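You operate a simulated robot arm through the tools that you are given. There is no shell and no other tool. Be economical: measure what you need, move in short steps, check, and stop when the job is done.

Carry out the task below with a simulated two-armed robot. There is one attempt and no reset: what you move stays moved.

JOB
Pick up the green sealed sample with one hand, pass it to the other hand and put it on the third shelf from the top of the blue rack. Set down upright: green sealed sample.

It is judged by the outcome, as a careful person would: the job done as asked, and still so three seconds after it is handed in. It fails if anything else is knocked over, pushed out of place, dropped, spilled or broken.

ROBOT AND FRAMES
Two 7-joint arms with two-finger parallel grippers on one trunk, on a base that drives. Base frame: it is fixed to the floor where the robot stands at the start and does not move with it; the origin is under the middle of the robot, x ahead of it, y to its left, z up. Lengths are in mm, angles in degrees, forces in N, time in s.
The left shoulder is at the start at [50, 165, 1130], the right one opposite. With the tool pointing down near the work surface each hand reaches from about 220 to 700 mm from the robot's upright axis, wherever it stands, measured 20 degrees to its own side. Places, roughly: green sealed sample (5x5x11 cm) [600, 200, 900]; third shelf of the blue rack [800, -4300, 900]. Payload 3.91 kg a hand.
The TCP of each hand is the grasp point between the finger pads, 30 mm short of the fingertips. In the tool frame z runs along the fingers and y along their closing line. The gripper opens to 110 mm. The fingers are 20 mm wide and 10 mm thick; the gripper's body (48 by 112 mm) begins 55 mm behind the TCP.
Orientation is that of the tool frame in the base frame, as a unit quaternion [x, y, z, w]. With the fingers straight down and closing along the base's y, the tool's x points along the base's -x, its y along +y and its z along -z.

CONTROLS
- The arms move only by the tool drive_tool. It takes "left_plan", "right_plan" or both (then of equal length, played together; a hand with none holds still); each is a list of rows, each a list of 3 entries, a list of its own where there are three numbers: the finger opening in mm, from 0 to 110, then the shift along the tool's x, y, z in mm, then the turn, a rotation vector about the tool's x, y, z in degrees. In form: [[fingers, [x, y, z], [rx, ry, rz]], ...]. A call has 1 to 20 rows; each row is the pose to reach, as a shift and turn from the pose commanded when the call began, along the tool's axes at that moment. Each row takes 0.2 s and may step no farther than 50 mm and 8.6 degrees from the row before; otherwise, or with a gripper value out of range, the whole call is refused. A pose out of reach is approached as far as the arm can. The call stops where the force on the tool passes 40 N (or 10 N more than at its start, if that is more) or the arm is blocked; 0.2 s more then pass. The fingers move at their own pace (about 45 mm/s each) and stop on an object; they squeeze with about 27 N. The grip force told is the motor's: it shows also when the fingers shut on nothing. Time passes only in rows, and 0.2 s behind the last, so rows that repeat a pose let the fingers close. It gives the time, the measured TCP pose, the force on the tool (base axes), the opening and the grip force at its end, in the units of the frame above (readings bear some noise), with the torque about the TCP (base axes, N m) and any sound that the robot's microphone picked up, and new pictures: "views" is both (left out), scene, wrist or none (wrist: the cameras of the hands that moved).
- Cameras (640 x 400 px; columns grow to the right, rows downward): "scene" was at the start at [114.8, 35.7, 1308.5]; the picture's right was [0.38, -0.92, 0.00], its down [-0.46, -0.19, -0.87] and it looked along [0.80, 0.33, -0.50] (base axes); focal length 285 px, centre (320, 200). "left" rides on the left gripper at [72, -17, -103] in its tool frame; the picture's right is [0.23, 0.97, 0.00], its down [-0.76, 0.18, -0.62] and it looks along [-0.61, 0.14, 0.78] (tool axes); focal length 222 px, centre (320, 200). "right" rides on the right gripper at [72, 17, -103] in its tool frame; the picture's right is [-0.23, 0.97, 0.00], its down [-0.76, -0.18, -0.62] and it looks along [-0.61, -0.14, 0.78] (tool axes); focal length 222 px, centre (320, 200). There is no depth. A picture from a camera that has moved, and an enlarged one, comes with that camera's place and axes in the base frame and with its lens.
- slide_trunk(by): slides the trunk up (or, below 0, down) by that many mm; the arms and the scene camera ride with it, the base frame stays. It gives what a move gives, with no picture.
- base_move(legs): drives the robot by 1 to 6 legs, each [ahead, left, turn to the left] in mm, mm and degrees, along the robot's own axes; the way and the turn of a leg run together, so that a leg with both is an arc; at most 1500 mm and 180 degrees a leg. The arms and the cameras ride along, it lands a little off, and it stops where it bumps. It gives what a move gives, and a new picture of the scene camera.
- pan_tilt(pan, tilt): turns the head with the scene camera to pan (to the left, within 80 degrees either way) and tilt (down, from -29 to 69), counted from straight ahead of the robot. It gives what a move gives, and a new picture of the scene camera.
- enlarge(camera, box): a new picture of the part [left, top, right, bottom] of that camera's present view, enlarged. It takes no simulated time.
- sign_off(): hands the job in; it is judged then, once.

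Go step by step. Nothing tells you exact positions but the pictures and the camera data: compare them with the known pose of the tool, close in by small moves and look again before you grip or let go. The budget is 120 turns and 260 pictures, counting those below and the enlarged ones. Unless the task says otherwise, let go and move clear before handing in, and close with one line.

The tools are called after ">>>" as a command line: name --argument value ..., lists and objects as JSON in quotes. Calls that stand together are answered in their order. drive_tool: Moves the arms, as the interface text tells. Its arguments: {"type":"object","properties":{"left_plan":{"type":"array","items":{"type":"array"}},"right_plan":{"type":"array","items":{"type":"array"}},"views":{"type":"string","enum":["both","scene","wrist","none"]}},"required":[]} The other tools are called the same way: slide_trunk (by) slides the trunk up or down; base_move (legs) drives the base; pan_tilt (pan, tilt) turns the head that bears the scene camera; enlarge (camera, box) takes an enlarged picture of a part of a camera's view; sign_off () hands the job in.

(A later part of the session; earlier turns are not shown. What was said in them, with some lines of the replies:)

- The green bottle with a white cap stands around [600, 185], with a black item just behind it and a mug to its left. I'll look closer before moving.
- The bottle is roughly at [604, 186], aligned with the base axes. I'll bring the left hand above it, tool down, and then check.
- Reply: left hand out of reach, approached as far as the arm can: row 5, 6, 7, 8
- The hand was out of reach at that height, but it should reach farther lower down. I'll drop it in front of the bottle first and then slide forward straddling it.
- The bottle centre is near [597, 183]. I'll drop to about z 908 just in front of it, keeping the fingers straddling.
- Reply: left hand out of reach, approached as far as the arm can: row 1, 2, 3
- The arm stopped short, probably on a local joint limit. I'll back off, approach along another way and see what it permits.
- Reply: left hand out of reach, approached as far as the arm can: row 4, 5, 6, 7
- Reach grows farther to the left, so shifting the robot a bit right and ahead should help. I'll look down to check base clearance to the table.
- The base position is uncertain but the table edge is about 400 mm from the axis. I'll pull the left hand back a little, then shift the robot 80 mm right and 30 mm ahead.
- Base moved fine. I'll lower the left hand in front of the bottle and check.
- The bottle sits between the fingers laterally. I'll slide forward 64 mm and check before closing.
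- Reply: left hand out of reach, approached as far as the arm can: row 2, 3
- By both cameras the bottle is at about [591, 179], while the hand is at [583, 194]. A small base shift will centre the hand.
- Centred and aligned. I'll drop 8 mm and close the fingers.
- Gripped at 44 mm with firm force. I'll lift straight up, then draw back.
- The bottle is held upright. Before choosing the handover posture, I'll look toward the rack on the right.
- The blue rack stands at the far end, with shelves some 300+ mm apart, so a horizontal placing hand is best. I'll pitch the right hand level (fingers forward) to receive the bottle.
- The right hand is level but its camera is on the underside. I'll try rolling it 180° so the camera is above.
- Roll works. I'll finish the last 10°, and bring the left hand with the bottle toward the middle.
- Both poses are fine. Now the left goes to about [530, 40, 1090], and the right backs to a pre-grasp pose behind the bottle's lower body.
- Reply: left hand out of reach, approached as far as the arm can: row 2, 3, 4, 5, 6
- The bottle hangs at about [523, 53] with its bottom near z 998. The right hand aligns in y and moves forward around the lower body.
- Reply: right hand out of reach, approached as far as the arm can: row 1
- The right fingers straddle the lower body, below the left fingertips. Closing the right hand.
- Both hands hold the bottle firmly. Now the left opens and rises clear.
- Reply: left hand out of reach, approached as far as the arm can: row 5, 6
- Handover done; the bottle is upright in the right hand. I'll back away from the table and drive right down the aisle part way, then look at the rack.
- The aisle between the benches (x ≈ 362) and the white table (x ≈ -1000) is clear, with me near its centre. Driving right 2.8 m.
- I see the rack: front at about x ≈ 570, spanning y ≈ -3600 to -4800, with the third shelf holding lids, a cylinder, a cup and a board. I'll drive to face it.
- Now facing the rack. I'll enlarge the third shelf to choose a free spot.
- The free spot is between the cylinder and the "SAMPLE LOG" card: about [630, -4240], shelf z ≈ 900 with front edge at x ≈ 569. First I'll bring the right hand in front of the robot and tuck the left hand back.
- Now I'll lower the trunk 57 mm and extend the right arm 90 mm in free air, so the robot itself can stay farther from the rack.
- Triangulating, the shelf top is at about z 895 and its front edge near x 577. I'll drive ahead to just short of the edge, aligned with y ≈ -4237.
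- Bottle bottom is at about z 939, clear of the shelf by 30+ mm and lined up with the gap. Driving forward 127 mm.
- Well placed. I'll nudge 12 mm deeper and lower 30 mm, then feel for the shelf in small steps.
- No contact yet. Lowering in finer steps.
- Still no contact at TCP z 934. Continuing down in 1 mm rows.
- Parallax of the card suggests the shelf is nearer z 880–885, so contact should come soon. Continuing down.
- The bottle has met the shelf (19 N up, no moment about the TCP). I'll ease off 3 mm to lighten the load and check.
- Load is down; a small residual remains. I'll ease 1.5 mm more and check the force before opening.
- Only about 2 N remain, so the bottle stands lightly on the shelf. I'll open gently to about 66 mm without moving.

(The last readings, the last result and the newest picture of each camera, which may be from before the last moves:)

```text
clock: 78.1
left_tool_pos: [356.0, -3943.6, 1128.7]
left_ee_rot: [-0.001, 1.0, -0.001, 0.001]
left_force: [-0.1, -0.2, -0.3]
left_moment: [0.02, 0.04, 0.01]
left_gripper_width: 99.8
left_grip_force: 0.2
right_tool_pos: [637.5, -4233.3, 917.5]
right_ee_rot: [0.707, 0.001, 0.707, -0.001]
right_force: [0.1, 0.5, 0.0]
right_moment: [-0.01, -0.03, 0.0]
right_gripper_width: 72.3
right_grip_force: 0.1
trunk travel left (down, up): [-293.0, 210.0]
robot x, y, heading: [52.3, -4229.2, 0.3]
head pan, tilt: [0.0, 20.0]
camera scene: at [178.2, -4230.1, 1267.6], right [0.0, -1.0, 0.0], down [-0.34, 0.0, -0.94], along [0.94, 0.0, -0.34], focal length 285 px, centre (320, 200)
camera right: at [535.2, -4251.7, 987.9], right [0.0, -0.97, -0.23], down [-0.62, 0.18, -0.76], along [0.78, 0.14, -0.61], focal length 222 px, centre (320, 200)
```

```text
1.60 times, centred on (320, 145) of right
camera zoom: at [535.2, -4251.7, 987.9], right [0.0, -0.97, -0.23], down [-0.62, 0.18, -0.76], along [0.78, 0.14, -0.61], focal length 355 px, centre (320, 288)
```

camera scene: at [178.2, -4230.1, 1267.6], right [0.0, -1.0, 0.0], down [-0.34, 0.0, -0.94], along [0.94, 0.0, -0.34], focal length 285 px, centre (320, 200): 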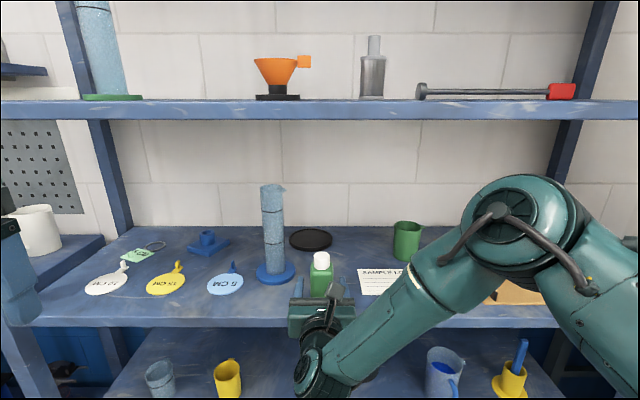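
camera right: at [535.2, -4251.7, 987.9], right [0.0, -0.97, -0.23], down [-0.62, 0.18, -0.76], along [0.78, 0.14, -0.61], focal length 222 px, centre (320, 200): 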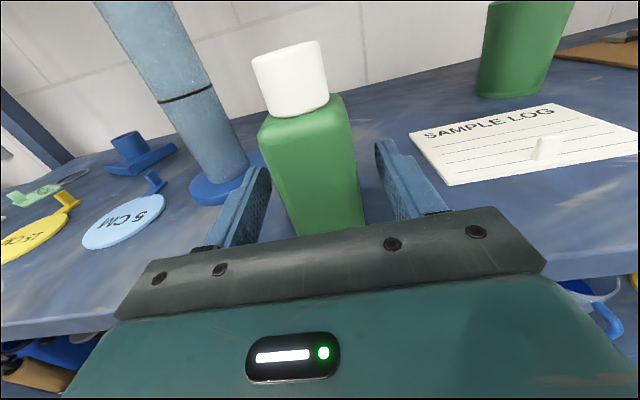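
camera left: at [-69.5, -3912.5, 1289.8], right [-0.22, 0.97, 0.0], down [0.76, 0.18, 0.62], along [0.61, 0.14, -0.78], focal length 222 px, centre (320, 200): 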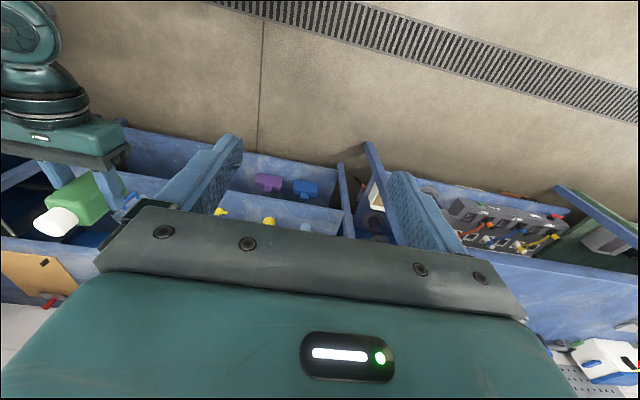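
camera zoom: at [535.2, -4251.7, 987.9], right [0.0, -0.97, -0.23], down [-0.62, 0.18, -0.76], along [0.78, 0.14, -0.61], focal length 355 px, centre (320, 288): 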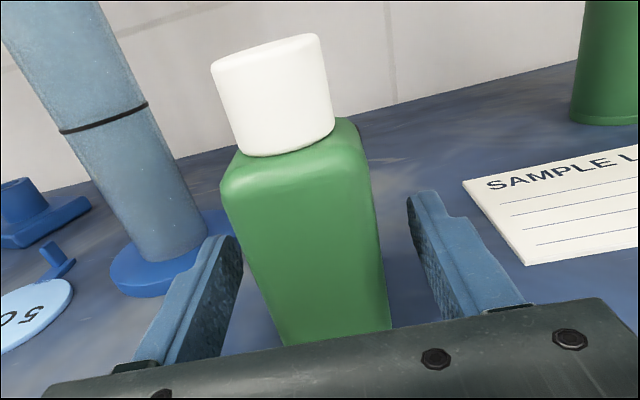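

The bottle stands free between the open fingers. I'll retreat straight back by arm, then with the base.

>>> drive_tool --right_plan '[[72, [0, 0, -20], [0, 0, 0]], [72, [0, 0, -40], [0, 0, 0]], [72, [0, 0, -60], [0, 0, 0]], [72, [0, 0, -80], [0, 0, 0]]]' --views "wrist"

>>> base_move --legs '[[-250, 0, 0]]'

>>> enlarge --camera "scene" --box '[170, 140, 470, 300]'

```text
clock: 79.1
left_tool_pos: [355.3, -3943.5, 1129.7]
left_ee_rot: [-0.002, 1.0, 0.0, 0.001]
left_force: [0.8, -0.6, -0.1]
left_moment: [-0.01, 0.0, 0.01]
left_gripper_width: 100.1
left_grip_force: 0.0
right_tool_pos: [558.2, -4233.4, 915.9]
right_ee_rot: [0.707, 0.001, 0.707, -0.001]
right_force: [-0.6, 0.3, -0.3]
right_moment: [0.0, 0.01, -0.01]
right_gripper_width: 71.8
right_grip_force: 0.2
trunk travel left (down, up): [-293.0, 210.0]
robot x, y, heading: [51.4, -4230.5, 0.1]
head pan, tilt: [0.0, 20.0]
camera right: at [454.8, -4251.9, 987.8], right [0.0, -0.97, -0.23], down [-0.62, 0.18, -0.76], along [0.78, 0.14, -0.61], focal length 222 px, centre (320, 200)
```

right: 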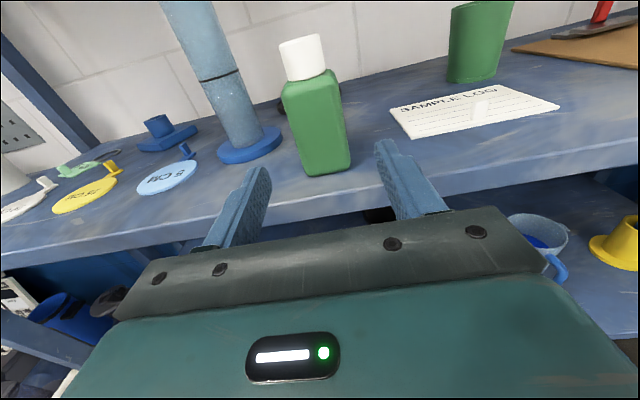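

```text
clock: 80.9
left_tool_pos: [107.4, -3943.9, 1129.1]
left_ee_rot: [-0.002, 1.0, 0.001, 0.001]
left_force: [-1.4, 0.2, 0.0]
left_moment: [0.0, -0.01, -0.02]
left_gripper_width: 100.3
left_grip_force: 0.2
right_tool_pos: [308.7, -4234.6, 916.9]
right_ee_rot: [0.707, 0.001, 0.708, -0.002]
right_force: [-0.1, 0.5, 0.6]
right_moment: [0.04, -0.02, 0.01]
right_gripper_width: 72.0
right_grip_force: 0.0
trunk travel left (down, up): [-293.0, 210.0]
robot x, y, heading: [-194.2, -4234.2, 0.2]
head pan, tilt: [0.0, 20.0]
camera scene: at [-70.7, -4230.8, 1267.7], right [0.0, -1.0, 0.0], down [-0.34, 0.0, -0.94], along [0.94, 0.0, -0.34], focal length 285 px, centre (320, 200)
```

scene: 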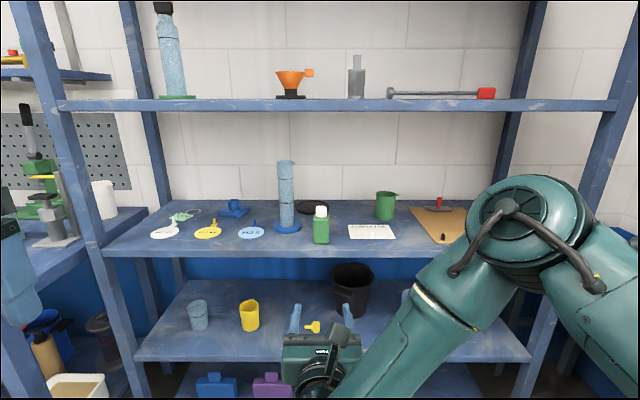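

```text
2.13 times, centred on (320, 220) of scene
camera zoom: at [-70.7, -4230.8, 1267.7], right [0.0, -1.0, 0.0], down [-0.34, 0.0, -0.94], along [0.94, 0.0, -0.34], focal length 608 px, centre (320, 157)
```

zoom: 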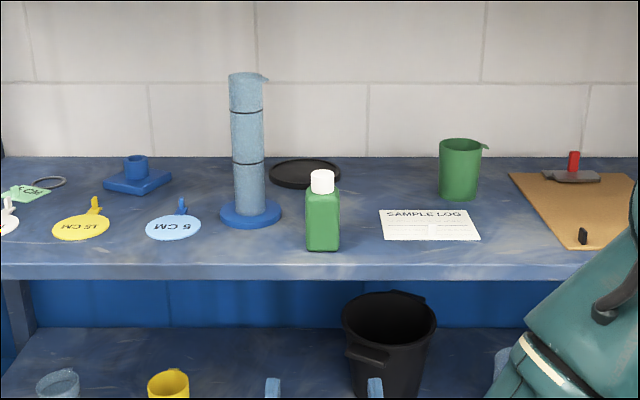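

The green bottle stands upright on the third shelf from the top (top shelf, bottle-and-funnel shelf, then this one). Both hands are clear and nothing else was moved, so I'm handing in.

>>> sign_off

```text
The job is handed in.
```

The green sealed sample was picked up with the left hand, passed to the right, and set down upright on the third shelf from the top of the blue rack.
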